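You operate a simulated robot arm through the tools that you are given. There is no shell and no other tool. Be economical: measure what you need, move in short steps, check, and stop when the job is done.

The job below is to be done with a simulated two-armed robot. You get a single attempt, and the scene is never put back.

JOB
On the packing bench, fold the grey cloth in half.

It is judged by the outcome, as a careful person would: the job done as asked, and still so three seconds after it is handed in. It fails if anything else is knocked over, pushed out of place, dropped, spilled or broken. Flat cloth is picked up by pressing the open fingertips on it (5 to 10 N) and closing them slowly along it; thin cloth reads only 2 to 8 mm in the jaws.

ROBOT AND FRAMES
Two 7-joint arms with two-finger parallel grippers on one trunk, on a base that drives. Base frame: it is fixed to the floor where the robot stands at the start and does not move with it; the origin is under the middle of the robot, x ahead of it, y to its left, z up. Lengths are in m, angles in rad, forces in N, time in s.
The left shoulder is at the start at [0.07, 0.133, 1.101], the right one opposite. Places, roughly: packing bench [0.6, 0.6, 0.8]. Payload 1.57 kg a hand.
Tool frame (each hand has its own): the origin (TCP) lies between the finger pads and is the grasp point; the fingertips stand 0.03 m ahead of it; z points along the fingers, y is the line along which they close. Largest opening 0.08 m; finger width 0.017, thickness 0.012; the body of the gripper, 0.04 by 0.082 m, starts 0.08 m behind the TCP.
Orientation is that of the tool frame in the base frame, as a unit quaternion [w, x, y, z]. With the fingers straight down and closing along the base's y, the tool's x points along the base's -x, its y along +y and its z along -z.

CONTROLS
- The arms move only by the tool servo_tool. It takes "left_steps", "right_steps" or both (then of equal length, played together; a hand with none holds still); each is a list of rows, each a list of 7 numbers: the finger opening in m, from 0 to 0.08, then the shift along the tool's x, y, z in m, then the turn, a rotation vector about the tool's x, y, z in rad. In form: [[claw, tx, ty, tz, ax, ay, az], ...]. A call has 1 to 10 rows; each row shifts and turns the commanded pose from where the row before left it, along the tool's axes as they then stand. Each row takes 0.2 s and may step no farther than 0.05 m and 0.15 rad from the row before; otherwise, or with a gripper value out of range, the whole call is refused. A pose out of reach is approached as far as the arm can. The call stops where the force on the tool passes 40 N (or 10 N more than at its start, if that is more) or the arm is blocked; 0.2 s more then pass. The fingers move at their own pace (about 0.153 m/s each) and stop on an object; they squeeze with about 32 N. The grip force told is the motor's: it shows also when the fingers shut on nothing. Time passes only in rows, and 0.2 s behind the last, so rows that do not move let the fingers close. It gives the time, the measured TCP pose, the force on the tool (base axes), the opening and the grip force at its end, in the units of the frame above (readings bear some noise), with the torque about the TCP (base axes, N m) and any sound that the robot's microphone picked up.
- Cameras (640 x 400 px; columns grow to the right, rows downward): "scene" is now at [0.1304, -0.0304, 1.3207]; the picture's right is [-0.34, -0.94, 0.00], its down [-0.61, 0.22, -0.76] and it looks along [0.71, -0.26, -0.65] (base axes); focal length 279 px, centre (320, 200). "left" rides on the left gripper at [0.072, 0.007, -0.122] in its tool frame; the picture's right is [-0.09, 1.00, 0.00], its down [-0.84, -0.08, -0.54] and it looks along [-0.54, -0.05, 0.84] (tool axes); focal length 238 px, centre (320, 200). "right" rides on the right gripper at [0.072, -0.007, -0.122] in its tool frame; the picture's right is [0.09, 1.00, 0.00], its down [-0.84, 0.08, -0.54] and it looks along [-0.54, 0.05, 0.84] (tool axes); focal length 238 px, centre (320, 200). There is no depth. A picture from a camera that has moved, and an enlarged one, comes with that camera's place and axes in the base frame and with its lens.
- grab_frame(camera): a new picture of that camera. It takes no simulated time.
- lift_body(by): slides the trunk up (or, below 0, down) by that many m; the arms and the scene camera ride with it, the base frame stays. It gives what a move gives, with no picture.
- roll_base(legs): drives the robot by 1 to 6 legs, each [ahead, left, turn to the left] in m, m and rad, along the robot's own axes; the way and the turn of a leg run together, so that a leg with both is an arc; at most 1.5 m and 3.142 rad a leg. The arms and the cameras ride along, it lands a little off, and it stops where it bumps. It gives what a move gives.
- aim_head(pan, tilt): turns the head with the scene camera to pan (to the left, within 1.501 rad either way) and tilt (down, from -0.506 to 1.204), counted from straight ahead of the robot. It gives what a move gives.
- enlarge(camera, box): a new picture of the part [left, top, right, bottom] of that camera's present view, enlarged. It takes no simulated time.
- hand_in(): hands the job in; it is judged then, once.

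Work in short steps. Places have to be worked out from the pictures, the camera data and where the tool is seen: move nearer, look again, correct. Check each grasp and each placing, and mend what went wrong. You have 120 turns and 88 pictures in all, those below and enlarged ones among them. Open the grippers and draw the arms clear of the work before you hand the job in, unless the task says otherwise; then end with one line.

The tools are called after "Request:" as a command line: name --argument value ..., lists and objects as JSON in quotes. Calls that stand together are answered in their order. servo_tool: Moves the arms, as the interface text tells. Its arguments: {"type":"object","properties":{"left_steps":{"type":"array"},"right_steps":{"type":"array"}},"required":[]} The other tools are called the same way: lift_body (by) slides the trunk up or down; roll_base (legs) drives the base; aim_head (pan, tilt) turns the head that bears the scene camera; grab_frame (camera) takes a picture; enlarge (camera, box) takes an enlarged picture of a part of a camera's view; hand_in () hands the job in.

At the start:

```text
t: 0.0
left_eef_pos: [0.5426, 0.0554, 1.0296]
left_ee_rot: [0.0, 0.001, 1.0, -0.001]
left_ft_force: [0.2, -0.6, 0.2]
left_torque: [-0.03, -0.01, -0.01]
left_width: 0.08
left_grip_force: 0.0
right_eef_pos: [0.3942, -0.3668, 1.0457]
right_ee_rot: [0.001, -0.001, 1.0, 0.001]
right_ft_force: [-0.6, 0.6, 0.6]
right_torque: [0.02, -0.03, 0.01]
right_width: 0.08
right_grip_force: 0.1
trunk travel left (down, up): [-0.675, 0.265]
robot x, y, heading: [-0.0009, -0.0012, 0.003]
head pan, tilt: [-0.351, 0.707]
```

scene: 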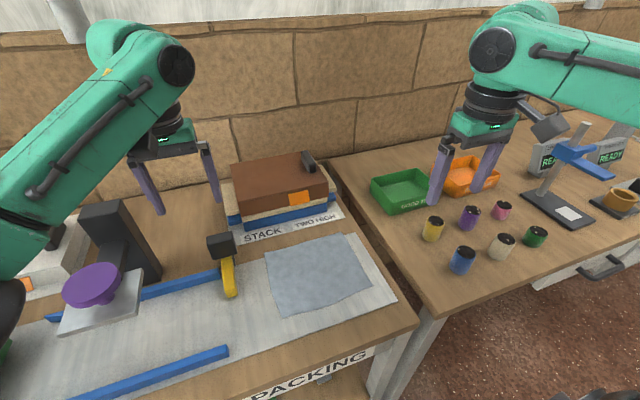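
right: 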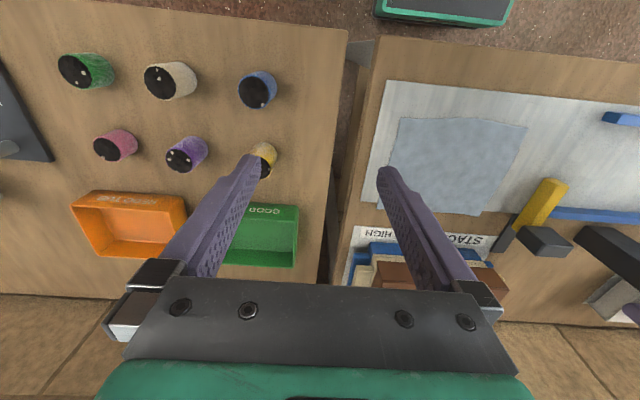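
left: 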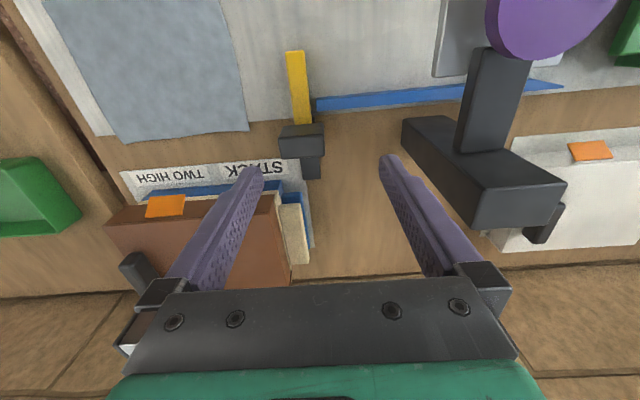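

I place the cloth at about x 0.42–0.61, y −0.26…−0.05. I'll enlarge the view to refine its corners and check what stands around it.

Request:
enlarge --camera "scene" --box '[200, 150, 440, 350]'

Request:
roll_base --legs '[[0, -0.14, 0]]'

```text
2.00 times, centred on (320, 250) of scene
camera zoom: at [0.1304, -0.0304, 1.3207], right [-0.34, -0.94, 0.0], down [-0.61, 0.22, -0.76], along [0.71, -0.26, -0.65], focal length 559 px, centre (320, 100)
```

zoom: 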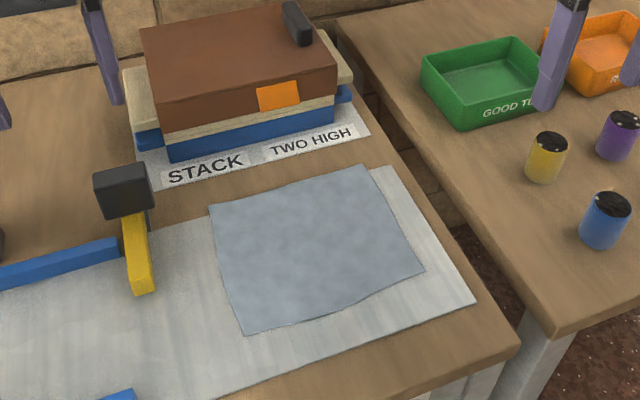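

```text
t: 1.3
left_eef_pos: [0.5422, -0.0864, 1.0286]
left_ee_rot: [0.0, -0.001, 1.0, -0.001]
left_ft_force: [-0.6, -0.4, -0.8]
left_torque: [-0.01, 0.0, 0.06]
left_width: 0.0799
left_grip_force: 0.1
right_eef_pos: [0.3936, -0.5079, 1.0454]
right_ee_rot: [0.0, 0.0, 1.0, -0.001]
right_ft_force: [0.4, 0.2, 0.9]
right_torque: [0.01, -0.01, 0.0]
right_width: 0.0802
right_grip_force: 0.0
trunk travel left (down, up): [-0.675, 0.265]
robot x, y, heading: [-0.0001, -0.141, -0.002]
head pan, tilt: [-0.351, 0.707]
```

Corners come out at about (0.606,−0.055), (0.603,−0.270), (0.428,−0.270) and (0.425,−0.055). I'll bring both hands above the two near corners, still high.

Request:
servo_tool --left_steps '[[0.03, 0.034, 0.002, 0, 0, 0, 0], [0.03, 0.034, 0.002, 0, 0, 0, 0], [0.03, 0.034, 0.002, 0, 0, 0, 0], [0.03, 0, 0, 0, 0, 0, 0], [0.03, 0, 0, 0, 0, 0, 0], [0.03, 0, 0, 0, 0, 0, 0], [0.03, 0, 0, 0.04, 0, 0, 0], [0.03, 0, 0, 0.04, 0, 0, 0], [0.03, 0, 0, 0.04, 0, 0, 0], [0.03, 0, 0, 0.03, 0, 0, 0]]' --right_steps '[[0.03, -0.0077, 0.0438, 0, 0, 0, 0], [0.03, -0.0077, 0.0438, 0, 0, 0, 0], [0.03, -0.0077, 0.0438, 0, 0, 0, 0], [0.03, -0.0077, 0.0438, 0, 0, 0, 0], [0.03, -0.0077, 0.0438, 0, 0, 0, 0], [0.03, -0.0077, 0.0438, 0, 0, 0, 0], [0.03, 0, 0, 0.04, 0, 0, 0], [0.03, 0, 0, 0.04, 0, 0, 0], [0.03, 0, 0, 0.04, 0, 0, 0], [0.03, 0, 0, 0.045, 0, 0, 0]]'

Request:
grab_frame --camera "left"

Request:
grab_frame --camera "right"

Request:
grab_frame --camera "scene"

```text
t: 3.5
left_eef_pos: [0.443, -0.079, 0.8803]
left_ee_rot: [0.0, 0.001, 1.0, -0.001]
left_ft_force: [-0.9, 0.6, -0.2]
left_torque: [0.03, 0.02, 0.03]
left_width: 0.03
left_grip_force: 0.1
right_eef_pos: [0.4411, -0.245, 0.8811]
right_ee_rot: [0.0, 0.0, 1.0, -0.001]
right_ft_force: [-0.6, -0.8, -0.8]
right_torque: [0.01, 0.0, 0.0]
right_width: 0.0301
right_grip_force: 0.1
trunk travel left (down, up): [-0.675, 0.265]
robot x, y, heading: [-0.0027, -0.1417, -0.003]
head pan, tilt: [-0.351, 0.707]
```

```text
83 pictures are left
camera left: at [0.3715, -0.0736, 1.0014], right [0.09, 1.0, 0.0], down [0.84, -0.08, 0.54], along [0.54, -0.05, -0.84], focal length 238 px, centre (320, 200)
```

left: 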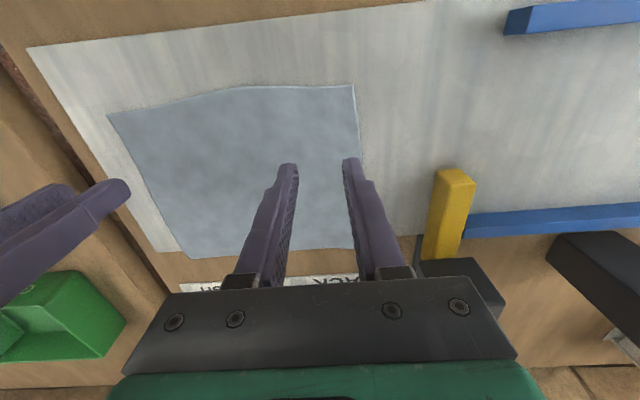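

```text
82 pictures are left
camera right: at [0.3709, -0.2521, 1.0016], right [-0.09, 1.0, 0.0], down [0.84, 0.08, 0.54], along [0.54, 0.05, -0.84], focal length 238 px, centre (320, 200)
```

right: 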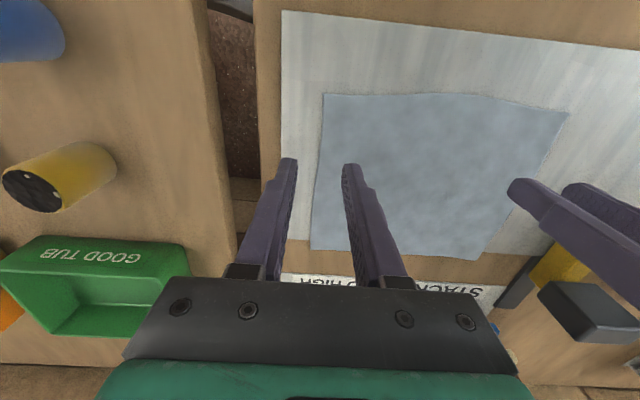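

```text
81 pictures are left
camera scene: at [0.1317, -0.172, 1.3207], right [-0.35, -0.94, 0.0], down [-0.61, 0.22, -0.76], along [0.71, -0.26, -0.65], focal length 279 px, centre (320, 200)
```

scene: 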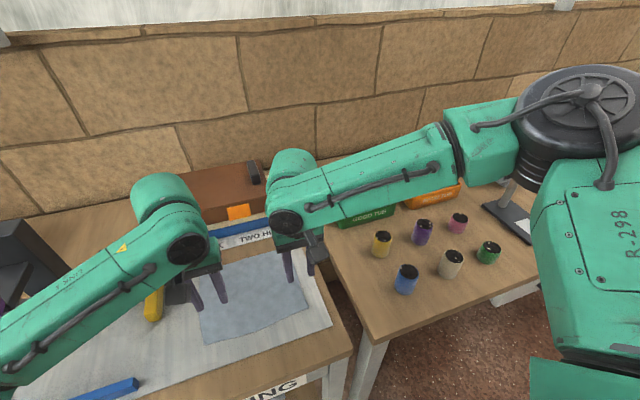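

Triangulating both wrist views puts the surface higher, at z≈0.804, with the cloth at x 0.399–0.565, y −0.247…−0.050. I'll line up just inside the near corners, stop about 1 cm above, and check.

Request:
servo_tool --left_steps '[[0.028, 0.0155, 0.0005, 0, 0, 0, 0], [0.028, 0.0155, 0.0005, 0, 0, 0, 0], [0.028, 0, 0, 0.018, 0, 0, 0], [0.028, 0, 0, 0.018, 0, 0, 0]]' --right_steps '[[0.028, 0.0145, 0.0125, 0, 0, 0, 0], [0.028, 0.0145, 0.0125, 0, 0, 0, 0], [0.028, 0, 0, 0.018, 0, 0, 0], [0.028, 0, 0, 0.018, 0, 0, 0]]'

Request:
grab_frame --camera "left"

Request:
grab_frame --camera "right"

```text
t: 4.5
left_eef_pos: [0.4115, -0.0797, 0.8453]
left_ee_rot: [0.001, 0.0, 1.0, 0.0]
left_ft_force: [0.1, 0.3, 0.3]
left_torque: [0.01, 0.04, 0.03]
left_width: 0.0281
left_grip_force: 0.1
right_eef_pos: [0.4115, -0.2211, 0.8456]
right_ee_rot: [0.0, 0.0, 1.0, 0.001]
right_ft_force: [0.3, -0.2, 0.9]
right_torque: [-0.01, 0.01, 0.05]
right_width: 0.0282
right_grip_force: 0.1
trunk travel left (down, up): [-0.675, 0.265]
robot x, y, heading: [0.0018, -0.1408, 0.001]
head pan, tilt: [-0.351, 0.707]
```

```text
80 pictures are left
camera left: at [0.3399, -0.073, 0.9657], right [0.09, 1.0, 0.0], down [0.84, -0.08, 0.54], along [0.54, -0.05, -0.84], focal length 238 px, centre (320, 200)
```

left: 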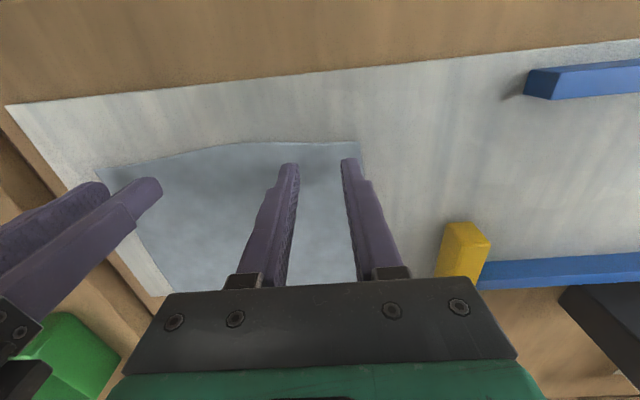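

```text
79 pictures are left
camera right: at [0.3401, -0.2266, 0.9661], right [-0.09, 1.0, 0.0], down [0.84, 0.08, 0.54], along [0.54, 0.05, -0.84], focal length 238 px, centre (320, 200)
```

right: 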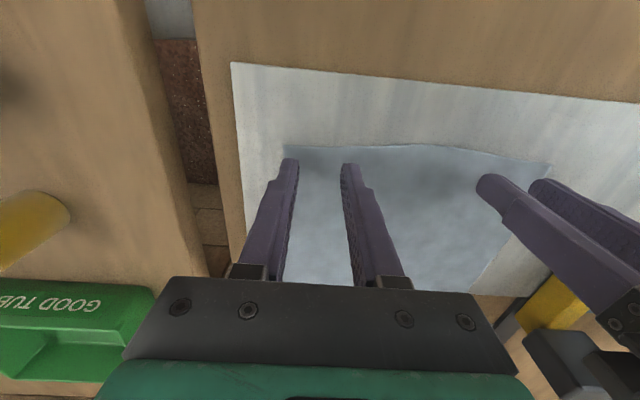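

The fingertips sit just inside both near corners. Now I lower gently to find contact.

Request:
servo_tool --left_steps '[[0.028, 0, 0, 0.004, 0, 0, 0], [0.028, 0, 0, 0.003, 0, 0, 0], [0.028, 0, 0, 0.002, 0, 0, 0], [0.028, 0, 0, 0, 0, 0, 0]]' --right_steps '[[0.028, 0, 0, 0.004, 0, 0, 0], [0.028, 0, 0, 0.003, 0, 0, 0], [0.028, 0, 0, 0.002, 0, 0, 0], [0.028, 0, 0, 0, 0, 0, 0]]'

```text
t: 5.5
left_eef_pos: [0.409, -0.0789, 0.8352]
left_ee_rot: [0.001, 0.001, 1.0, 0.0]
left_ft_force: [2.0, 0.7, 9.3]
left_torque: [0.07, -0.05, -0.03]
left_width: 0.028
left_grip_force: 0.1
right_eef_pos: [0.4093, -0.2234, 0.8372]
right_ee_rot: [0.001, 0.0, 1.0, 0.001]
right_ft_force: [0.9, 0.2, 0.2]
right_torque: [0.01, 0.0, -0.01]
right_width: 0.0281
right_grip_force: 0.0
right hand out of reach, approached as far as the arm can: row 3
trunk travel left (down, up): [-0.675, 0.265]
robot x, y, heading: [-0.0054, -0.1399, 0.002]
head pan, tilt: [-0.351, 0.707]
```

Left presses at about 9 N; the right hand hung up 1–2 mm above the surface. I'll retry a small downward step on the right only.

Request:
servo_tool --right_steps '[[0.028, 0, 0, 0.001, 0, 0, 0], [0.028, 0, 0, 0.001, 0, 0, 0], [0.028, 0, 0, 0, 0, 0, 0]]'

```text
t: 6.3
left_eef_pos: [0.4089, -0.0789, 0.8358]
left_ee_rot: [0.001, 0.0, 1.0, 0.0]
left_ft_force: [1.9, 0.6, 12.2]
left_torque: [0.1, -0.02, 0.0]
left_width: 0.0278
left_grip_force: 0.1
right_eef_pos: [0.4078, -0.2244, 0.8348]
right_ee_rot: [0.002, -0.001, 1.0, 0.001]
right_ft_force: [0.5, 0.0, 2.1]
right_torque: [-0.01, -0.02, 0.0]
right_width: 0.0279
right_grip_force: 0.1
trunk travel left (down, up): [-0.675, 0.265]
robot x, y, heading: [0.0002, -0.1374, -0.001]
head pan, tilt: [-0.351, 0.707]
```

Right now touches (2 N), but both hands have drifted 3 mm toward the edge. I'll lift slightly, shift 5 mm inward, and press again.

Request:
servo_tool --left_steps '[[0.028, 0, 0, -0.006, 0, 0, 0], [0.028, -0.005, 0, 0, 0, 0, 0], [0.028, 0, 0, 0.003, 0, 0, 0], [0.028, 0, 0, 0.0025, 0, 0, 0], [0.028, 0, 0, 0, 0, 0, 0]]' --right_steps '[[0.028, 0, 0, -0.006, 0, 0, 0], [0.028, -0.006, 0.002, 0, 0, 0, 0], [0.028, 0, 0, 0.003, 0, 0, 0], [0.028, 0, 0, 0.0035, 0, 0, 0], [0.028, 0, 0, 0, 0, 0, 0]]'

Request:
grab_frame --camera "left"

Request:
grab_frame --camera "right"

```text
t: 7.5
left_eef_pos: [0.415, -0.0791, 0.8351]
left_ee_rot: [0.001, 0.001, 1.0, 0.0]
left_ft_force: [1.0, 0.4, 6.0]
left_torque: [0.15, 0.0, 0.0]
left_width: 0.0281
left_grip_force: 0.0
right_eef_pos: [0.4137, -0.2265, 0.8362]
right_ee_rot: [0.002, 0.0, 1.0, 0.0]
right_ft_force: [0.6, 0.2, -0.1]
right_torque: [0.0, 0.03, -0.03]
right_width: 0.0281
right_grip_force: 0.1
right hand out of reach, approached as far as the arm can: row 3
trunk travel left (down, up): [-0.675, 0.265]
robot x, y, heading: [-0.0044, -0.1413, -0.001]
head pan, tilt: [-0.351, 0.707]
```

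```text
78 pictures are left
camera left: at [0.3438, -0.0727, 0.9572], right [0.09, 1.0, 0.0], down [0.84, -0.08, 0.54], along [0.54, -0.05, -0.84], focal length 238 px, centre (320, 200)
```

left: 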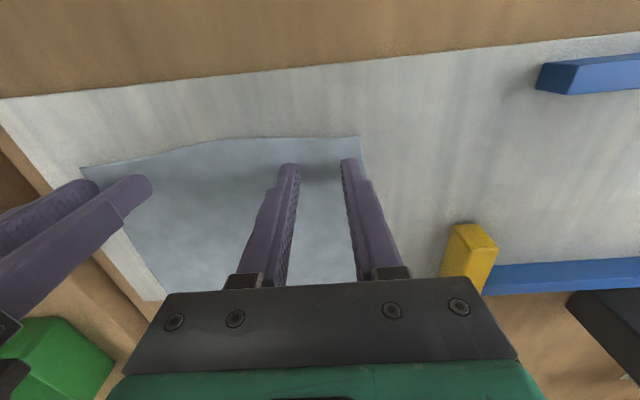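

```text
77 pictures are left
camera right: at [0.3416, -0.2325, 0.9581], right [-0.09, 1.0, 0.0], down [0.84, 0.08, 0.54], along [0.54, 0.05, -0.84], focal length 238 px, centre (320, 200)
```

right: 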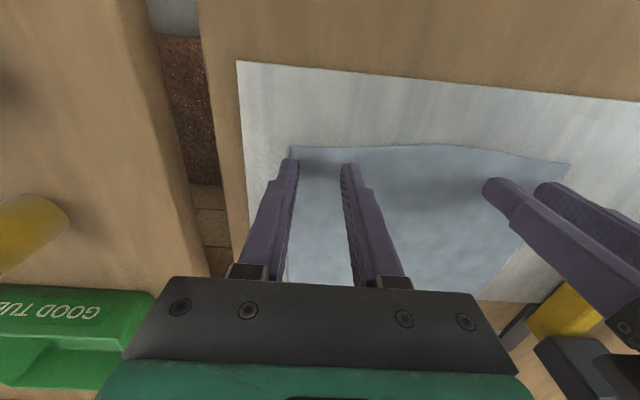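

The right hand is near a joint limit here (drifting outward by a few mm). I'll raise both hands, back the base off 5 cm, and reapproach with arms more extended.

Request:
servo_tool --left_steps '[[0.028, 0, 0, -0.02, 0, 0, 0], [0.028, 0, 0, -0.02, 0, 0, 0]]' --right_steps '[[0.028, 0, 0, -0.02, 0, 0, 0], [0.028, 0, 0, -0.02, 0, 0, 0]]'

Request:
roll_base --legs '[[-0.05, 0, 0]]'

```text
t: 8.1
left_eef_pos: [0.413, -0.0792, 0.875]
left_ee_rot: [-0.001, 0.0, 1.0, -0.001]
left_ft_force: [1.2, 0.0, -0.6]
left_torque: [-0.03, -0.01, -0.01]
left_width: 0.0281
left_grip_force: 0.1
right_eef_pos: [0.4136, -0.2231, 0.8753]
right_ee_rot: [0.0, 0.001, 1.0, 0.0]
right_ft_force: [0.1, 0.2, 0.3]
right_torque: [0.0, -0.04, -0.01]
right_width: 0.0283
right_grip_force: 0.0
trunk travel left (down, up): [-0.675, 0.265]
robot x, y, heading: [-0.0028, -0.1403, -0.002]
head pan, tilt: [-0.351, 0.707]
```

```text
t: 9.1
left_eef_pos: [0.3659, -0.0801, 0.8741]
left_ee_rot: [-0.001, 0.001, 1.0, 0.001]
left_ft_force: [0.2, 0.1, 0.1]
left_torque: [0.05, 0.02, 0.01]
left_width: 0.0281
left_grip_force: 0.0
right_eef_pos: [0.366, -0.2245, 0.8747]
right_ee_rot: [-0.002, 0.001, 1.0, 0.001]
right_ft_force: [-1.0, -1.3, 0.4]
right_torque: [0.01, 0.0, 0.02]
right_width: 0.0283
right_grip_force: 0.0
trunk travel left (down, up): [-0.675, 0.265]
robot x, y, heading: [-0.0511, -0.1401, 0.002]
head pan, tilt: [-0.351, 0.707]
```

Now forward 4.7 cm and back down to just above the cloth.

Request:
servo_tool --left_steps '[[0.028, -0.0235, 0.0005, 0, 0, 0, 0], [0.028, -0.0235, 0.0005, 0, 0, 0, 0], [0.028, 0, 0, 0.018, 0, 0, 0], [0.028, 0, 0, 0.015, 0, 0, 0], [0.028, 0, 0, 0.003, 0, 0, 0], [0.028, 0, 0, 0, 0, 0, 0]]' --right_steps '[[0.028, -0.0235, 0.0025, 0, 0, 0, 0], [0.028, -0.0235, 0.0025, 0, 0, 0, 0], [0.028, 0, 0, 0.018, 0, 0, 0], [0.028, 0, 0, 0.015, 0, 0, 0], [0.028, 0, 0, 0.003, 0, 0, 0], [0.028, 0, 0, 0, 0, 0, 0]]'

```text
t: 10.5
left_eef_pos: [0.4129, -0.08, 0.8396]
left_ee_rot: [0.0, 0.001, 1.0, 0.0]
left_ft_force: [0.3, -0.8, 0.0]
left_torque: [-0.02, 0.0, 0.01]
left_width: 0.0278
left_grip_force: 0.0
right_eef_pos: [0.3951, -0.2393, 0.8504]
right_ee_rot: [0.0, 0.0, 1.0, 0.0]
right_ft_force: [0.8, 1.1, 0.4]
right_torque: [0.01, 0.01, 0.0]
right_width: 0.028
right_grip_force: 0.2
right hand out of reach, approached as far as the arm can: row 2, 3, 4
trunk travel left (down, up): [-0.675, 0.265]
robot x, y, heading: [-0.0526, -0.1406, 0.005]
head pan, tilt: [-0.351, 0.707]
```

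Backing off made it worse for the right arm. I'll look at the arm posture.

Request:
aim_head --pan -0.3 --tilt 0.5

Request:
grab_frame --camera "scene"

```text
t: 11.2
left_eef_pos: [0.4117, -0.0796, 0.8387]
left_ee_rot: [0.0, 0.001, 1.0, 0.0]
left_ft_force: [-0.9, -0.2, -0.5]
left_torque: [-0.01, 0.02, 0.0]
left_width: 0.028
left_grip_force: 0.0
right_eef_pos: [0.3949, -0.2403, 0.8501]
right_ee_rot: [-0.001, 0.001, 1.0, 0.0]
right_ft_force: [0.2, 0.1, -0.1]
right_torque: [0.0, 0.01, 0.01]
right_width: 0.0276
right_grip_force: 0.0
trunk travel left (down, up): [-0.675, 0.265]
robot x, y, heading: [-0.0504, -0.1402, -0.007]
head pan, tilt: [-0.3, 0.499]
```

```text
76 pictures are left
camera scene: at [0.0872, -0.1694, 1.3389], right [-0.3, -0.95, 0.0], down [-0.46, 0.14, -0.88], along [0.84, -0.26, -0.48], focal length 279 px, centre (320, 200)
```

scene: 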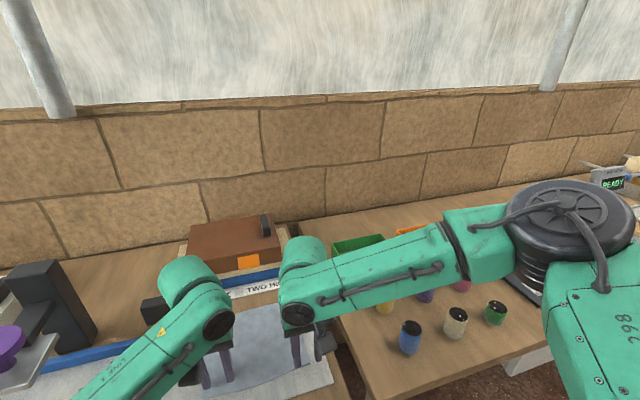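

The right forearm is folded far out sideways at its elbow limit. Raising the trunk should unfold the arms; I'll raise it 0.15 m (hands ride up), then return the base forward 5 cm.

Request:
lift_body --by 0.15

Request:
roll_base --legs '[[0.05, 0, 0]]'

```text
t: 12.9
left_eef_pos: [0.4122, -0.0796, 0.9886]
left_ee_rot: [-0.001, 0.001, 1.0, 0.0]
left_ft_force: [0.5, -0.6, -0.7]
left_torque: [0.01, -0.01, -0.01]
left_width: 0.0284
left_grip_force: 0.1
right_eef_pos: [0.3947, -0.2396, 1.0007]
right_ee_rot: [-0.001, 0.0, 1.0, 0.001]
right_ft_force: [0.0, 1.0, 0.5]
right_torque: [-0.01, -0.01, -0.01]
right_width: 0.0279
right_grip_force: 0.0
trunk travel left (down, up): [-0.825, 0.115]
robot x, y, heading: [-0.0508, -0.1408, -0.007]
head pan, tilt: [-0.3, 0.499]
```

```text
t: 13.9
left_eef_pos: [0.4552, -0.0801, 0.9918]
left_ee_rot: [0.003, 0.001, 1.0, 0.0]
left_ft_force: [0.5, 0.8, -0.7]
left_torque: [-0.03, -0.05, 0.0]
left_width: 0.0278
left_grip_force: 0.0
right_eef_pos: [0.4391, -0.2395, 1.0034]
right_ee_rot: [0.004, 0.0, 1.0, 0.001]
right_ft_force: [-0.2, -0.1, -0.6]
right_torque: [0.02, -0.08, -0.02]
right_width: 0.0279
right_grip_force: 0.1
trunk travel left (down, up): [-0.825, 0.115]
robot x, y, heading: [-0.0015, -0.1369, -0.003]
head pan, tilt: [-0.3, 0.499]
```

Now test: bring both to x 0.413 and lower to z≈0.88.

Request:
servo_tool --left_steps '[[0.028, 0.021, 0, 0, 0, 0, 0], [0.028, 0.021, 0, 0, 0, 0, 0], [0.028, 0, 0, 0.037, 0, 0, 0], [0.028, 0, 0, 0.037, 0, 0, 0], [0.028, 0, 0, 0.037, 0, 0, 0]]' --right_steps '[[0.028, 0.013, 0.01, 0, 0, 0, 0], [0.028, 0.013, 0.01, 0, 0, 0, 0], [0.028, 0, 0, 0.04, 0, 0, 0], [0.028, 0, 0, 0.04, 0, 0, 0], [0.028, 0, 0, 0.04, 0, 0, 0]]'

Request:
grab_frame --camera "scene"

```text
t: 15.1
left_eef_pos: [0.4162, -0.0801, 0.8755]
left_ee_rot: [0.0, 0.0, 1.0, 0.0]
left_ft_force: [-0.4, 0.1, 0.0]
left_torque: [-0.01, 0.02, 0.0]
left_width: 0.0281
left_grip_force: 0.1
right_eef_pos: [0.3887, -0.264, 0.9172]
right_ee_rot: [0.001, 0.001, 1.0, 0.001]
right_ft_force: [0.2, 0.0, 0.9]
right_torque: [-0.03, 0.0, -0.04]
right_width: 0.0281
right_grip_force: 0.0
right hand out of reach, approached as far as the arm can: row 3, 4, 5
trunk travel left (down, up): [-0.825, 0.115]
robot x, y, heading: [-0.0019, -0.1417, -0.002]
head pan, tilt: [-0.3, 0.499]
```

```text
75 pictures are left
camera scene: at [0.1351, -0.1699, 1.4892], right [-0.3, -0.95, 0.0], down [-0.46, 0.14, -0.88], along [0.84, -0.26, -0.48], focal length 279 px, centre (320, 200)
```

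scene: 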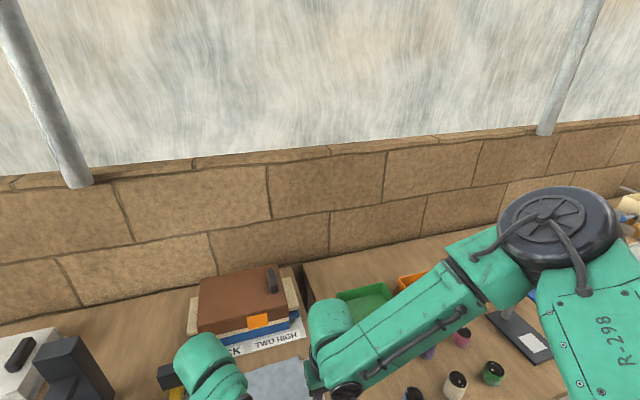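

Raising the trunk made the right arm's limit worse; it's stuck cross-body. I'll lift both hands, shift the base left 9 cm so the right works on its own side, and lower the trunk back.

Request:
servo_tool --left_steps '[[0.028, 0, 0, -0.04, 0, 0, 0], [0.028, 0, 0, -0.04, 0, 0, 0], [0.028, 0, 0, -0.04, 0, 0, 0], [0.028, 0, 0, -0.04, 0, 0, 0]]' --right_steps '[[0.028, 0, -0.02, -0.035, 0, 0, 0], [0.028, 0, -0.02, -0.035, 0, 0, 0], [0.028, 0, -0.02, -0.035, 0, 0, 0], [0.028, 0, -0.02, -0.035, 0, 0, 0]]'

Request:
roll_base --legs '[[0, 0.09, 0]]'

Request:
lift_body --by -0.15

```text
t: 16.1
left_eef_pos: [0.4205, -0.0807, 1.0405]
left_ee_rot: [0.0, 0.001, 1.0, 0.001]
left_ft_force: [-0.1, 0.8, -0.3]
left_torque: [0.05, 0.01, -0.01]
left_width: 0.0281
left_grip_force: 0.1
right_eef_pos: [0.3896, -0.348, 1.058]
right_ee_rot: [0.0, -0.001, 1.0, 0.001]
right_ft_force: [-0.2, 0.6, 0.4]
right_torque: [-0.03, 0.01, -0.01]
right_width: 0.0278
right_grip_force: 0.1
trunk travel left (down, up): [-0.825, 0.115]
robot x, y, heading: [-0.0013, -0.1382, -0.004]
head pan, tilt: [-0.3, 0.499]
```

```text
t: 17.2
left_eef_pos: [0.4216, 0.0079, 1.0392]
left_ee_rot: [0.0, 0.001, 1.0, 0.003]
left_ft_force: [0.8, -0.8, 0.6]
left_torque: [-0.02, -0.02, 0.02]
left_width: 0.0279
left_grip_force: 0.0
right_eef_pos: [0.3906, -0.2588, 1.0568]
right_ee_rot: [0.0, 0.0, 1.0, 0.001]
right_ft_force: [-0.9, -0.3, 0.0]
right_torque: [0.03, 0.0, -0.04]
right_width: 0.0277
right_grip_force: 0.0
trunk travel left (down, up): [-0.825, 0.115]
robot x, y, heading: [-0.003, -0.0503, 0.001]
head pan, tilt: [-0.3, 0.499]
```

```text
t: 18.9
left_eef_pos: [0.4206, 0.0104, 0.8906]
left_ee_rot: [0.001, 0.001, 1.0, 0.001]
left_ft_force: [0.4, 0.0, -0.7]
left_torque: [0.01, -0.03, 0.0]
left_width: 0.0279
left_grip_force: 0.1
right_eef_pos: [0.3915, -0.2561, 0.9081]
right_ee_rot: [0.0, 0.0, 1.0, -0.001]
right_ft_force: [0.0, 1.0, 0.1]
right_torque: [0.02, 0.03, 0.02]
right_width: 0.0277
right_grip_force: 0.1
trunk travel left (down, up): [-0.675, 0.265]
robot x, y, heading: [-0.0018, -0.0473, -0.001]
head pan, tilt: [-0.3, 0.499]
```

Now position over the corner spots and lower to z≈0.845.

Request:
servo_tool --left_steps '[[0.028, 0.0025, -0.03, 0, 0, 0, 0], [0.028, 0.0025, -0.03, 0, 0, 0, 0], [0.028, 0.0025, -0.03, 0, 0, 0, 0], [0.028, 0, 0, 0.023, 0, 0, 0], [0.028, 0, 0, 0.022, 0, 0, 0], [0.028, 0, 0, 0, 0, 0, 0]]' --right_steps '[[0.028, -0.007, 0.0123, 0, 0, 0, 0], [0.028, -0.007, 0.0123, 0, 0, 0, 0], [0.028, -0.007, 0.0123, 0, 0, 0, 0], [0.028, 0, 0, 0.032, 0, 0, 0], [0.028, 0, 0, 0.031, 0, 0, 0], [0.028, 0, 0, 0, 0, 0, 0]]'

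Request:
grab_frame --camera "left"

Request:
grab_frame --camera "right"

```text
t: 20.3
left_eef_pos: [0.4136, -0.0779, 0.8437]
left_ee_rot: [-0.001, 0.0, 1.0, 0.0]
left_ft_force: [-0.2, 0.4, -0.4]
left_torque: [-0.02, 0.01, -0.01]
left_width: 0.0281
left_grip_force: 0.2
right_eef_pos: [0.4119, -0.2209, 0.8418]
right_ee_rot: [0.0, 0.0, 1.0, 0.001]
right_ft_force: [0.0, 0.1, -0.8]
right_torque: [0.0, -0.02, 0.0]
right_width: 0.0282
right_grip_force: 0.1
trunk travel left (down, up): [-0.675, 0.265]
robot x, y, heading: [-0.0006, -0.0506, -0.001]
head pan, tilt: [-0.3, 0.499]
```

```text
74 pictures are left
camera left: at [0.3413, -0.0729, 0.9655], right [0.09, 1.0, 0.0], down [0.84, -0.08, 0.54], along [0.54, -0.05, -0.84], focal length 238 px, centre (320, 200)
```

left: 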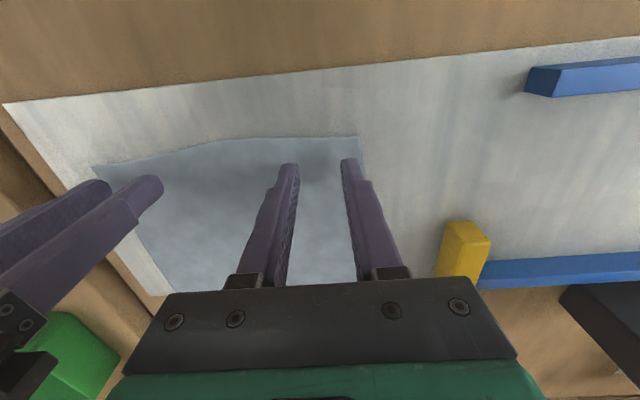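

```text
73 pictures are left
camera right: at [0.3411, -0.2267, 0.9631], right [-0.09, 1.0, 0.0], down [0.84, 0.08, 0.54], along [0.54, 0.05, -0.84], focal length 238 px, centre (320, 200)
```

right: 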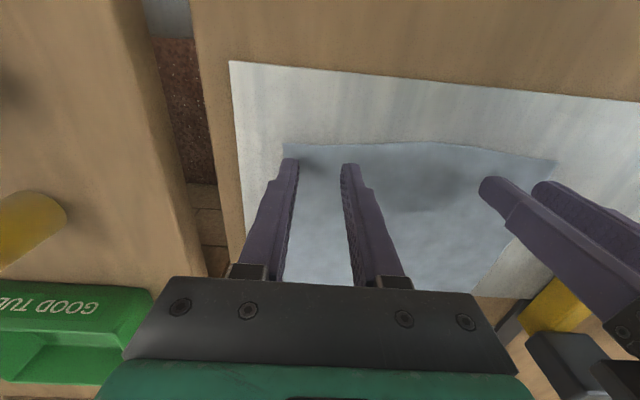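

Both are in place and unhindered. Press down gently.

Request:
servo_tool --left_steps '[[0.028, 0, -0.002, 0.005, 0, 0, 0], [0.028, 0, 0, 0.003, 0, 0, 0], [0.028, 0, 0, 0.0005, 0, 0, 0], [0.028, 0, 0, 0, 0, 0, 0]]' --right_steps '[[0.028, 0, 0.003, 0.004, 0, 0, 0], [0.028, 0, 0, 0.002, 0, 0, 0], [0.028, 0, 0, 0.0005, 0, 0, 0], [0.028, 0, 0, 0, 0, 0, 0]]'

```text
t: 21.3
left_eef_pos: [0.4133, -0.0798, 0.8344]
left_ee_rot: [0.0, 0.001, 1.0, 0.0]
left_ft_force: [-0.5, -0.7, 2.0]
left_torque: [0.05, 0.0, 0.02]
left_width: 0.0281
left_grip_force: 0.0
right_eef_pos: [0.412, -0.2176, 0.8387]
right_ee_rot: [0.0, 0.0, 1.0, 0.0]
right_ft_force: [-0.5, -1.0, -0.4]
right_torque: [0.0, -0.03, 0.01]
right_width: 0.0278
right_grip_force: 0.1
trunk travel left (down, up): [-0.675, 0.265]
robot x, y, heading: [0.0005, -0.0492, 0.0]
head pan, tilt: [-0.3, 0.499]
```

Left just touches; right is a couple of mm up. Small increments.

Request:
servo_tool --left_steps '[[0.028, 0, 0, 0.001, 0, 0, 0], [0.028, 0, 0, 0, 0, 0, 0], [0.028, 0, 0, 0, 0, 0, 0]]' --right_steps '[[0.028, 0, 0, 0.0015, 0, 0, 0], [0.028, 0, 0, 0.0015, 0, 0, 0], [0.028, 0, 0, 0, 0, 0, 0]]'

```text
t: 22.1
left_eef_pos: [0.4146, -0.0814, 0.8351]
left_ee_rot: [0.0, 0.0, 1.0, 0.0]
left_ft_force: [-0.7, 0.1, 5.5]
left_torque: [0.05, -0.01, 0.02]
left_width: 0.0279
left_grip_force: 0.0
right_eef_pos: [0.4116, -0.2173, 0.8358]
right_ee_rot: [0.001, 0.0, 1.0, 0.001]
right_ft_force: [0.6, -0.1, 2.3]
right_torque: [-0.04, 0.01, -0.01]
right_width: 0.0277
right_grip_force: 0.0
trunk travel left (down, up): [-0.675, 0.265]
robot x, y, heading: [-0.0027, -0.0516, -0.002]
head pan, tilt: [-0.3, 0.499]
```

Left 5.5 N, right 2.3 N. Add a bit to the right, then close both slowly in 3 mm steps.

Request:
servo_tool --left_steps '[[0.028, 0, 0, 0.0003, 0, 0, 0], [0.025, 0, 0, 0, 0, 0, 0], [0.022, 0, 0, 0, 0, 0, 0], [0.019, 0, 0, 0, 0, 0, 0], [0.016, 0, 0, 0, 0, 0, 0], [0.013, 0, 0, 0, 0, 0, 0], [0.01, 0, 0, 0, 0, 0, 0], [0.007, 0, 0, 0, 0, 0, 0], [0.004, 0, 0, 0, 0, 0, 0], [0.0, 0, 0, 0, 0, 0, 0]]' --right_steps '[[0.028, 0, 0, 0.0012, 0, 0, 0], [0.025, 0, 0, 0, 0, 0, 0], [0.022, 0, 0, 0, 0, 0, 0], [0.019, 0, 0, 0, 0, 0, 0], [0.016, 0, 0, 0, 0, 0, 0], [0.013, 0, 0, 0, 0, 0, 0], [0.01, 0, 0, 0, 0, 0, 0], [0.007, 0, 0, 0, 0, 0, 0], [0.004, 0, 0, 0, 0, 0, 0], [0.0, 0, 0, 0, 0, 0, 0]]'

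Request:
grab_frame --camera "left"

Request:
grab_frame --camera "right"

```text
t: 24.3
left_eef_pos: [0.4121, -0.0807, 0.836]
left_ee_rot: [0.001, 0.001, 1.0, -0.001]
left_ft_force: [0.4, -0.4, -0.1]
left_torque: [0.03, 0.01, 0.02]
left_width: 0.0
left_grip_force: 21.3
right_eef_pos: [0.4101, -0.2166, 0.8346]
right_ee_rot: [0.003, 0.001, 1.0, 0.0]
right_ft_force: [1.7, -0.5, 21.1]
right_torque: [-0.06, 0.01, 0.03]
right_width: 0.0055
right_grip_force: 25.3
trunk travel left (down, up): [-0.675, 0.265]
robot x, y, heading: [-0.0018, -0.0447, -0.001]
head pan, tilt: [-0.3, 0.499]
```

```text
72 pictures are left
camera left: at [0.3407, -0.0745, 0.9577], right [0.09, 1.0, 0.0], down [0.84, -0.08, 0.54], along [0.54, -0.05, -0.84], focal length 238 px, centre (320, 200)
```

left: 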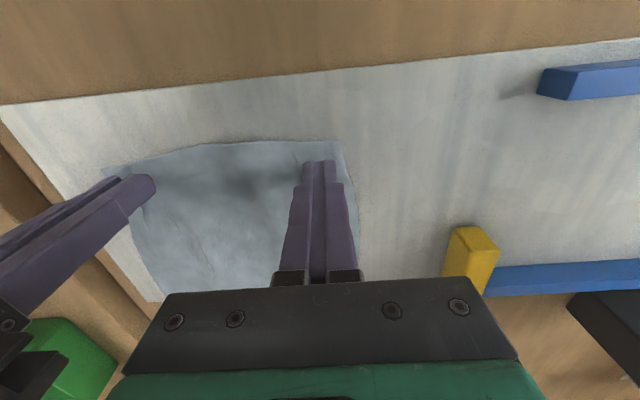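

```text
71 pictures are left
camera right: at [0.3387, -0.2221, 0.9562], right [-0.09, 1.0, 0.0], down [0.83, 0.08, 0.55], along [0.54, 0.05, -0.84], focal length 238 px, centre (320, 200)
```

right: 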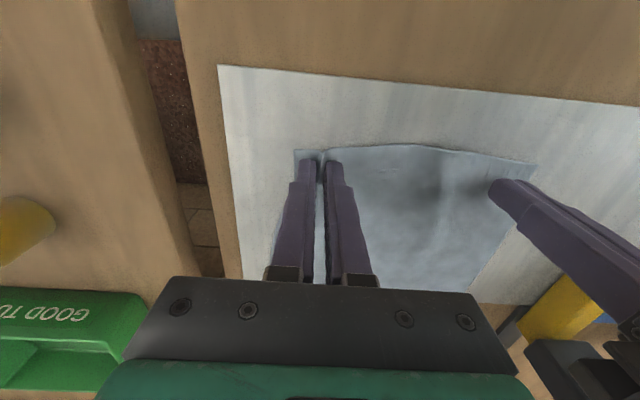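

Right holds cloth (5.5 mm); left slipped (0 mm). I'll relieve the right hand 3 mm, and lift, reopen, shift inward and re-press the left.

Request:
servo_tool --left_steps '[[0.0, 0, 0, -0.008, 0, 0, 0], [0.026, 0, -0.006, 0, 0, 0, 0], [0.026, -0.003, -0.006, 0, 0, 0, 0], [0.026, 0, 0, 0.005, 0, 0, 0], [0.026, 0, 0, 0.0035, 0, 0, 0], [0.026, 0, 0, 0, 0, 0, 0]]' --right_steps '[[0.0, 0, 0, -0.003, 0, 0, 0], [0.0, 0, 0, 0, 0, 0, 0], [0.0, 0, 0, 0, 0, 0, 0], [0.0, 0, 0, 0, 0, 0, 0], [0.0, 0, 0, 0, 0, 0, 0], [0.0, 0, 0, 0, 0, 0, 0]]'

Request:
grab_frame --camera "left"

```text
t: 25.7
left_eef_pos: [0.4145, -0.0933, 0.8345]
left_ee_rot: [0.002, 0.0, 1.0, 0.0]
left_ft_force: [0.1, 1.2, 11.7]
left_torque: [0.25, -0.02, -0.06]
left_width: 0.0263
left_grip_force: 0.1
right_eef_pos: [0.4109, -0.216, 0.8382]
right_ee_rot: [0.001, 0.0, 1.0, 0.0]
right_ft_force: [0.4, -0.9, 0.3]
right_torque: [0.02, 0.01, -0.03]
right_width: 0.0023
right_grip_force: 23.6
trunk travel left (down, up): [-0.675, 0.265]
robot x, y, heading: [-0.003, -0.0475, -0.004]
head pan, tilt: [-0.3, 0.499]
```

```text
70 pictures are left
camera left: at [0.3442, -0.0874, 0.957], right [0.09, 1.0, 0.0], down [0.84, -0.08, 0.54], along [0.54, -0.05, -0.84], focal length 238 px, centre (320, 200)
```

left: 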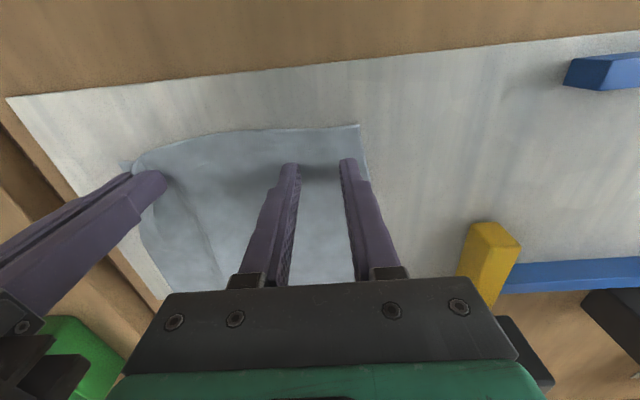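

Left is on the cloth at about 11 N, and right still holds (2.3 mm). Close the left slowly.

Request:
servo_tool --left_steps '[[0.024, 0, 0, -0.0004, 0, 0, 0], [0.021, 0, 0, 0, 0, 0, 0], [0.018, 0, 0, 0, 0, 0, 0], [0.015, 0, 0, 0, 0, 0, 0], [0.012, 0, 0, 0, 0, 0, 0], [0.009, 0, 0, 0, 0, 0, 0], [0.006, 0, 0, 0, 0, 0, 0], [0.003, 0, 0, 0, 0, 0, 0], [0.0, 0, 0, 0, 0, 0, 0], [0.0, 0, 0, 0, 0, 0, 0]]' --right_steps '[[0, 0, 0, 0, 0, 0, 0], [0, 0, 0, 0, 0, 0, 0], [0, 0, 0, 0, 0, 0, 0], [0, 0, 0, 0, 0, 0, 0], [0, 0, 0, 0, 0, 0, 0], [0, 0, 0, 0, 0, 0, 0], [0, 0, 0, 0, 0, 0, 0], [0, 0, 0, 0, 0, 0, 0], [0, 0, 0, 0, 0, 0, 0], [0, 0, 0, 0, 0, 0, 0]]'

Request:
grab_frame --camera "left"

```text
t: 27.9
left_eef_pos: [0.4165, -0.0936, 0.8356]
left_ee_rot: [0.001, 0.001, 1.0, -0.001]
left_ft_force: [0.5, -0.9, 12.4]
left_torque: [0.05, 0.03, 0.06]
left_width: 0.0021
left_grip_force: 24.2
right_eef_pos: [0.4128, -0.2161, 0.8378]
right_ee_rot: [0.001, 0.0, 1.0, 0.0]
right_ft_force: [-0.8, 2.0, -0.6]
right_torque: [0.04, -0.02, 0.01]
right_width: 0.0022
right_grip_force: 24.5
trunk travel left (down, up): [-0.675, 0.265]
robot x, y, heading: [-0.0033, -0.0555, -0.002]
head pan, tilt: [-0.3, 0.499]
```

```text
69 pictures are left
camera left: at [0.3443, -0.0873, 0.9571], right [0.09, 1.0, 0.0], down [0.84, -0.08, 0.54], along [0.54, -0.05, -0.84], focal length 238 px, centre (320, 200)
```

left: 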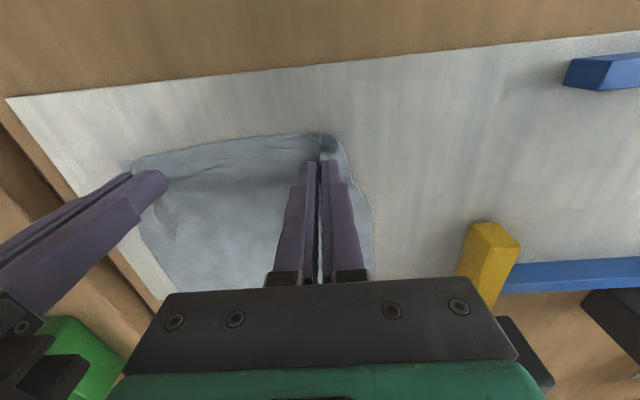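

Both hands hold cloth (2 mm each). Lift 3 cm, slightly forward, and look.

Request:
servo_tool --left_steps '[[0, 0, 0, -0.007, 0, 0, 0], [0, -0.002, 0, -0.008, 0, 0, 0], [0, -0.003, 0, -0.008, 0, 0, 0], [0, -0.003, 0, -0.008, 0, 0, 0]]' --right_steps '[[0, 0, 0, -0.006, 0, 0, 0], [0, -0.003, 0, -0.008, 0, 0, 0], [0, -0.004, 0, -0.008, 0, 0, 0], [0, -0.004, 0, -0.008, 0, 0, 0]]'

Request:
grab_frame --camera "left"

Request:
grab_frame --camera "right"

```text
t: 28.9
left_eef_pos: [0.4228, -0.0911, 0.8668]
left_ee_rot: [-0.001, 0.001, 1.0, 0.0]
left_ft_force: [0.6, -3.0, -0.4]
left_torque: [-0.11, 0.04, 0.02]
left_width: 0.0022
left_grip_force: 23.3
right_eef_pos: [0.4236, -0.2157, 0.8673]
right_ee_rot: [0.0, 0.0, 1.0, 0.001]
right_ft_force: [0.1, 2.7, -0.2]
right_torque: [0.14, -0.01, -0.01]
right_width: 0.0023
right_grip_force: 23.4
trunk travel left (down, up): [-0.675, 0.265]
robot x, y, heading: [0.0003, -0.0503, -0.002]
head pan, tilt: [-0.3, 0.499]
```

```text
68 pictures are left
camera left: at [0.352, -0.0866, 0.9889], right [0.09, 1.0, 0.0], down [0.84, -0.08, 0.54], along [0.54, -0.05, -0.84], focal length 238 px, centre (320, 200)
```

left: 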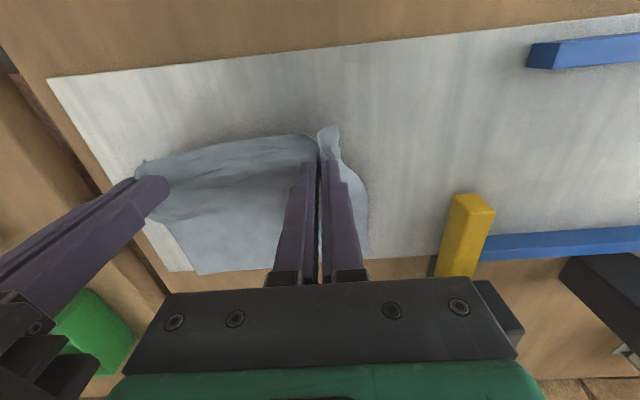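

```text
67 pictures are left
camera right: at [0.3519, -0.2226, 0.988], right [-0.09, 1.0, 0.0], down [0.84, 0.08, 0.54], along [0.54, 0.05, -0.84], focal length 238 px, centre (320, 200)
```

right: 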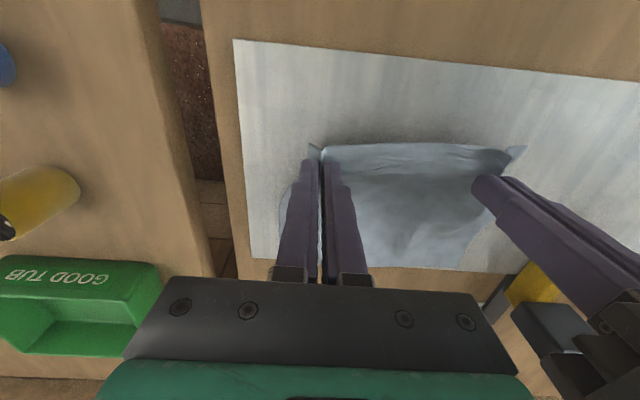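

Clean two-corner grasp, cloth taut between hands. I'll arc the held edge up and over the fold line (x≈0.482), first half, then look.

Request:
servo_tool --left_steps '[[0, -0.011, 0, -0.01, 0, 0, 0], [0, -0.011, 0, -0.009, 0, 0, 0], [0, -0.01, 0, -0.003, 0, 0, 0], [0, -0.01, 0, -0.003, 0, 0, 0], [0, -0.01, 0, -0.001, 0, 0, 0], [0, -0.01, 0, -0.001, 0, 0, 0], [0, -0.01, 0, 0.001, 0, 0, 0], [0, -0.01, 0, 0.001, 0, 0, 0]]' --right_steps '[[0, -0.011, 0, -0.01, 0, 0, 0], [0, -0.011, 0, -0.009, 0, 0, 0], [0, -0.01, 0, -0.003, 0, 0, 0], [0, -0.01, 0, -0.003, 0, 0, 0], [0, -0.01, 0, -0.001, 0, 0, 0], [0, -0.01, 0, -0.001, 0, 0, 0], [0, -0.01, 0, 0.001, 0, 0, 0], [0, -0.01, 0, 0.001, 0, 0, 0]]'

Request:
grab_frame --camera "left"

Request:
grab_frame --camera "right"

Request:
aim_head --pan -0.3 --tilt 0.75

Request:
grab_frame --camera "scene"

```text
t: 30.7
left_eef_pos: [0.5075, -0.0925, 0.891]
left_ee_rot: [-0.001, 0.0, 1.0, 0.0]
left_ft_force: [0.1, -3.5, -1.0]
left_torque: [-0.11, 0.01, 0.01]
left_width: 0.0019
left_grip_force: 24.1
right_eef_pos: [0.5057, -0.2156, 0.8915]
right_ee_rot: [-0.001, 0.0, 1.0, 0.0]
right_ft_force: [0.5, 4.0, 0.0]
right_torque: [0.14, 0.01, 0.03]
right_width: 0.0024
right_grip_force: 24.0
trunk travel left (down, up): [-0.675, 0.265]
robot x, y, heading: [-0.0014, -0.051, -0.002]
head pan, tilt: [-0.3, 0.499]
```

```text
66 pictures are left
camera left: at [0.4364, -0.0869, 1.0127], right [0.09, 1.0, 0.0], down [0.84, -0.08, 0.54], along [0.54, -0.05, -0.84], focal length 238 px, centre (320, 200)
```

left: 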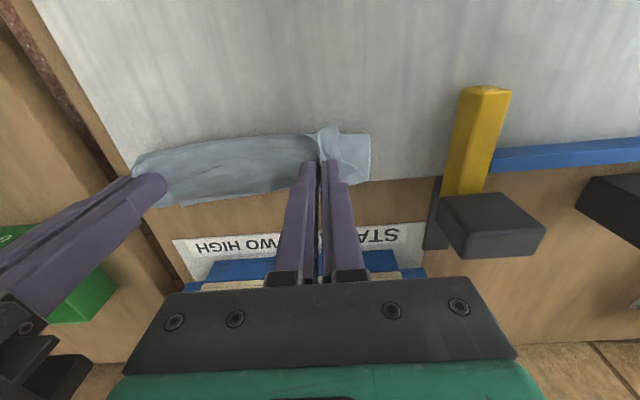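

```text
65 pictures are left
camera right: at [0.434, -0.2233, 1.0132], right [-0.09, 1.0, 0.0], down [0.84, 0.08, 0.54], along [0.54, 0.05, -0.84], focal length 238 px, centre (320, 200)
```

right: 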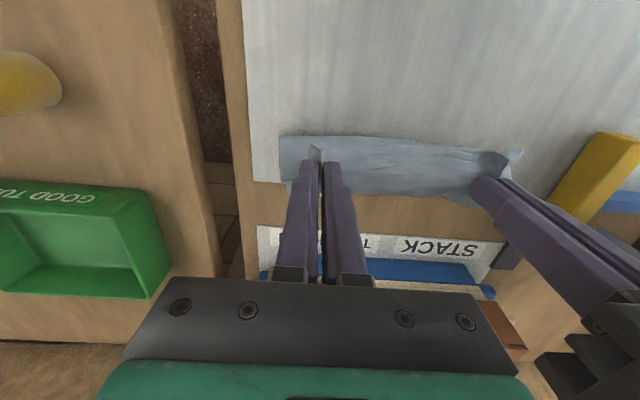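

```text
t: 31.5
left_eef_pos: [0.5074, -0.0948, 0.8914]
left_ee_rot: [-0.001, 0.001, 1.0, 0.0]
left_ft_force: [-0.2, -2.6, 0.1]
left_torque: [-0.09, -0.02, 0.06]
left_width: 0.0021
left_grip_force: 23.8
right_eef_pos: [0.5051, -0.2181, 0.8939]
right_ee_rot: [0.0, 0.001, 1.0, 0.001]
right_ft_force: [-1.0, 3.5, -0.3]
right_torque: [0.12, -0.02, -0.01]
right_width: 0.0024
right_grip_force: 23.9
trunk travel left (down, up): [-0.675, 0.265]
robot x, y, heading: [-0.0019, -0.0512, 0.001]
head pan, tilt: [-0.3, 0.75]
```

```text
64 pictures are left
camera scene: at [0.1289, -0.0761, 1.3171], right [-0.3, -0.95, 0.0], down [-0.65, 0.2, -0.73], along [0.7, -0.22, -0.68], focal length 279 px, centre (320, 200)
```

scene: 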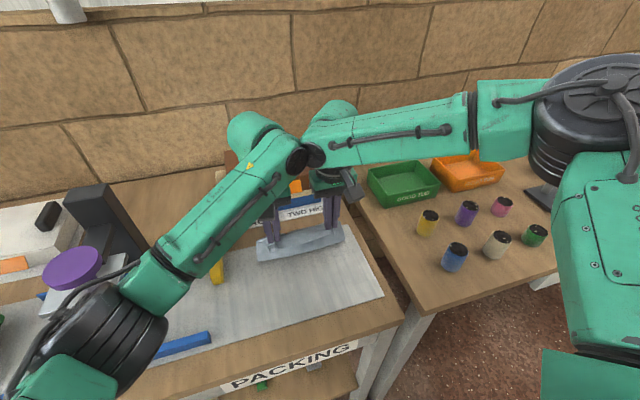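

The lower layer's far edge is around x≈0.557 and barely moved. Now finish: forward and down to x≈0.547, close to the surface, stopping just above contact.

Request:
servo_tool --left_steps '[[0, -0.008, 0, 0.004, 0, 0, 0], [0, -0.008, 0, 0.005, 0, 0, 0], [0, -0.008, 0, 0.006, 0, 0, 0], [0, -0.008, 0, 0.008, 0, 0, 0], [0, -0.006, 0, 0.008, 0, 0, 0], [0, -0.002, 0, 0.008, 0, 0, 0], [0, 0, 0, 0.006, 0, 0, 0], [0, 0, 0, 0.003, 0, 0, 0]]' --right_steps '[[0, -0.008, 0, 0.004, 0, 0, 0], [0, -0.008, 0, 0.005, 0, 0, 0], [0, -0.008, 0, 0.006, 0, 0, 0], [0, -0.008, 0, 0.008, 0, 0, 0], [0, -0.006, 0, 0.008, 0, 0, 0], [0, -0.004, 0, 0.008, 0, 0, 0], [0, 0, 0, 0.006, 0, 0, 0], [0, 0, 0, 0.003, 0, 0, 0]]'

Request:
grab_frame --camera "left"

Request:
grab_frame --camera "right"

Request:
enlarge --camera "scene" --box '[200, 160, 400, 310]'

```text
t: 33.3
left_eef_pos: [0.5451, -0.0958, 0.8432]
left_ee_rot: [-0.002, 0.001, 1.0, -0.003]
left_ft_force: [-4.6, -24.5, 2.2]
left_torque: [-0.89, 0.17, 0.08]
left_width: 0.0022
left_grip_force: 23.8
right_eef_pos: [0.5202, -0.2325, 0.855]
right_ee_rot: [0.001, 0.001, 1.0, 0.002]
right_ft_force: [3.8, 25.1, -1.8]
right_torque: [0.85, -0.13, -0.05]
right_width: 0.0025
right_grip_force: 24.4
right hand out of reach, approached as far as the arm can: row 3, 4, 5, 6, 8
trunk travel left (down, up): [-0.675, 0.265]
robot x, y, heading: [-0.0037, -0.0505, -0.004]
head pan, tilt: [-0.3, 0.75]
```

```text
63 pictures are left
camera left: at [0.4747, -0.0883, 0.9647], right [0.09, 1.0, 0.0], down [0.84, -0.08, 0.54], along [0.54, -0.05, -0.84], focal length 238 px, centre (320, 200)
```

left: 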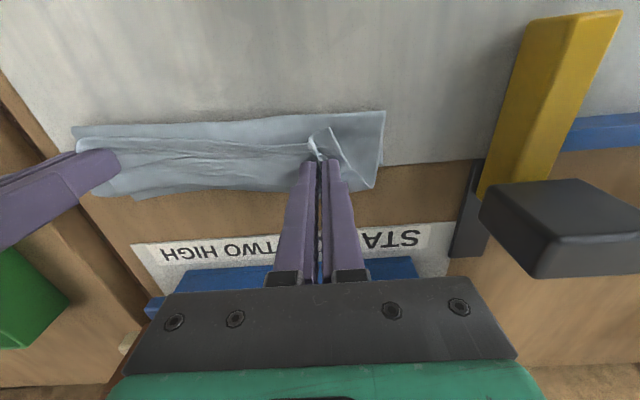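

```text
62 pictures are left
camera right: at [0.4484, -0.2395, 0.9759], right [-0.09, 1.0, 0.0], down [0.83, 0.08, 0.55], along [0.54, 0.05, -0.84], focal length 238 px, centre (320, 200)
```

right: 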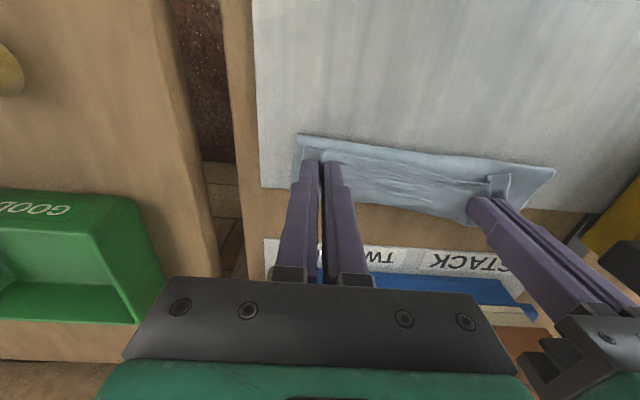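

```text
2.67 times, centred on (300, 235) of scene
camera zoom: at [0.1289, -0.0762, 1.317], right [-0.3, -0.95, 0.0], down [-0.65, 0.2, -0.73], along [0.7, -0.22, -0.68], focal length 745 px, centre (373, 107)
```

zoom: 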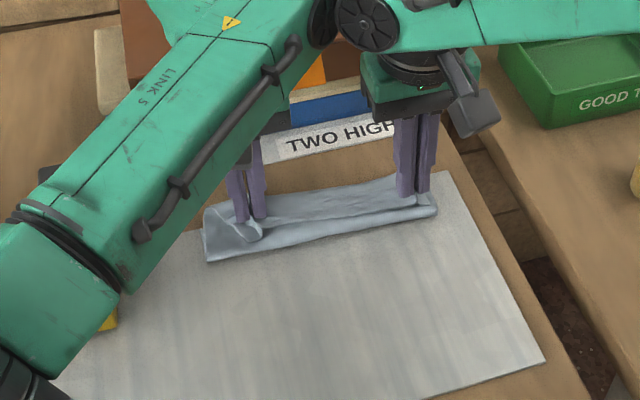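

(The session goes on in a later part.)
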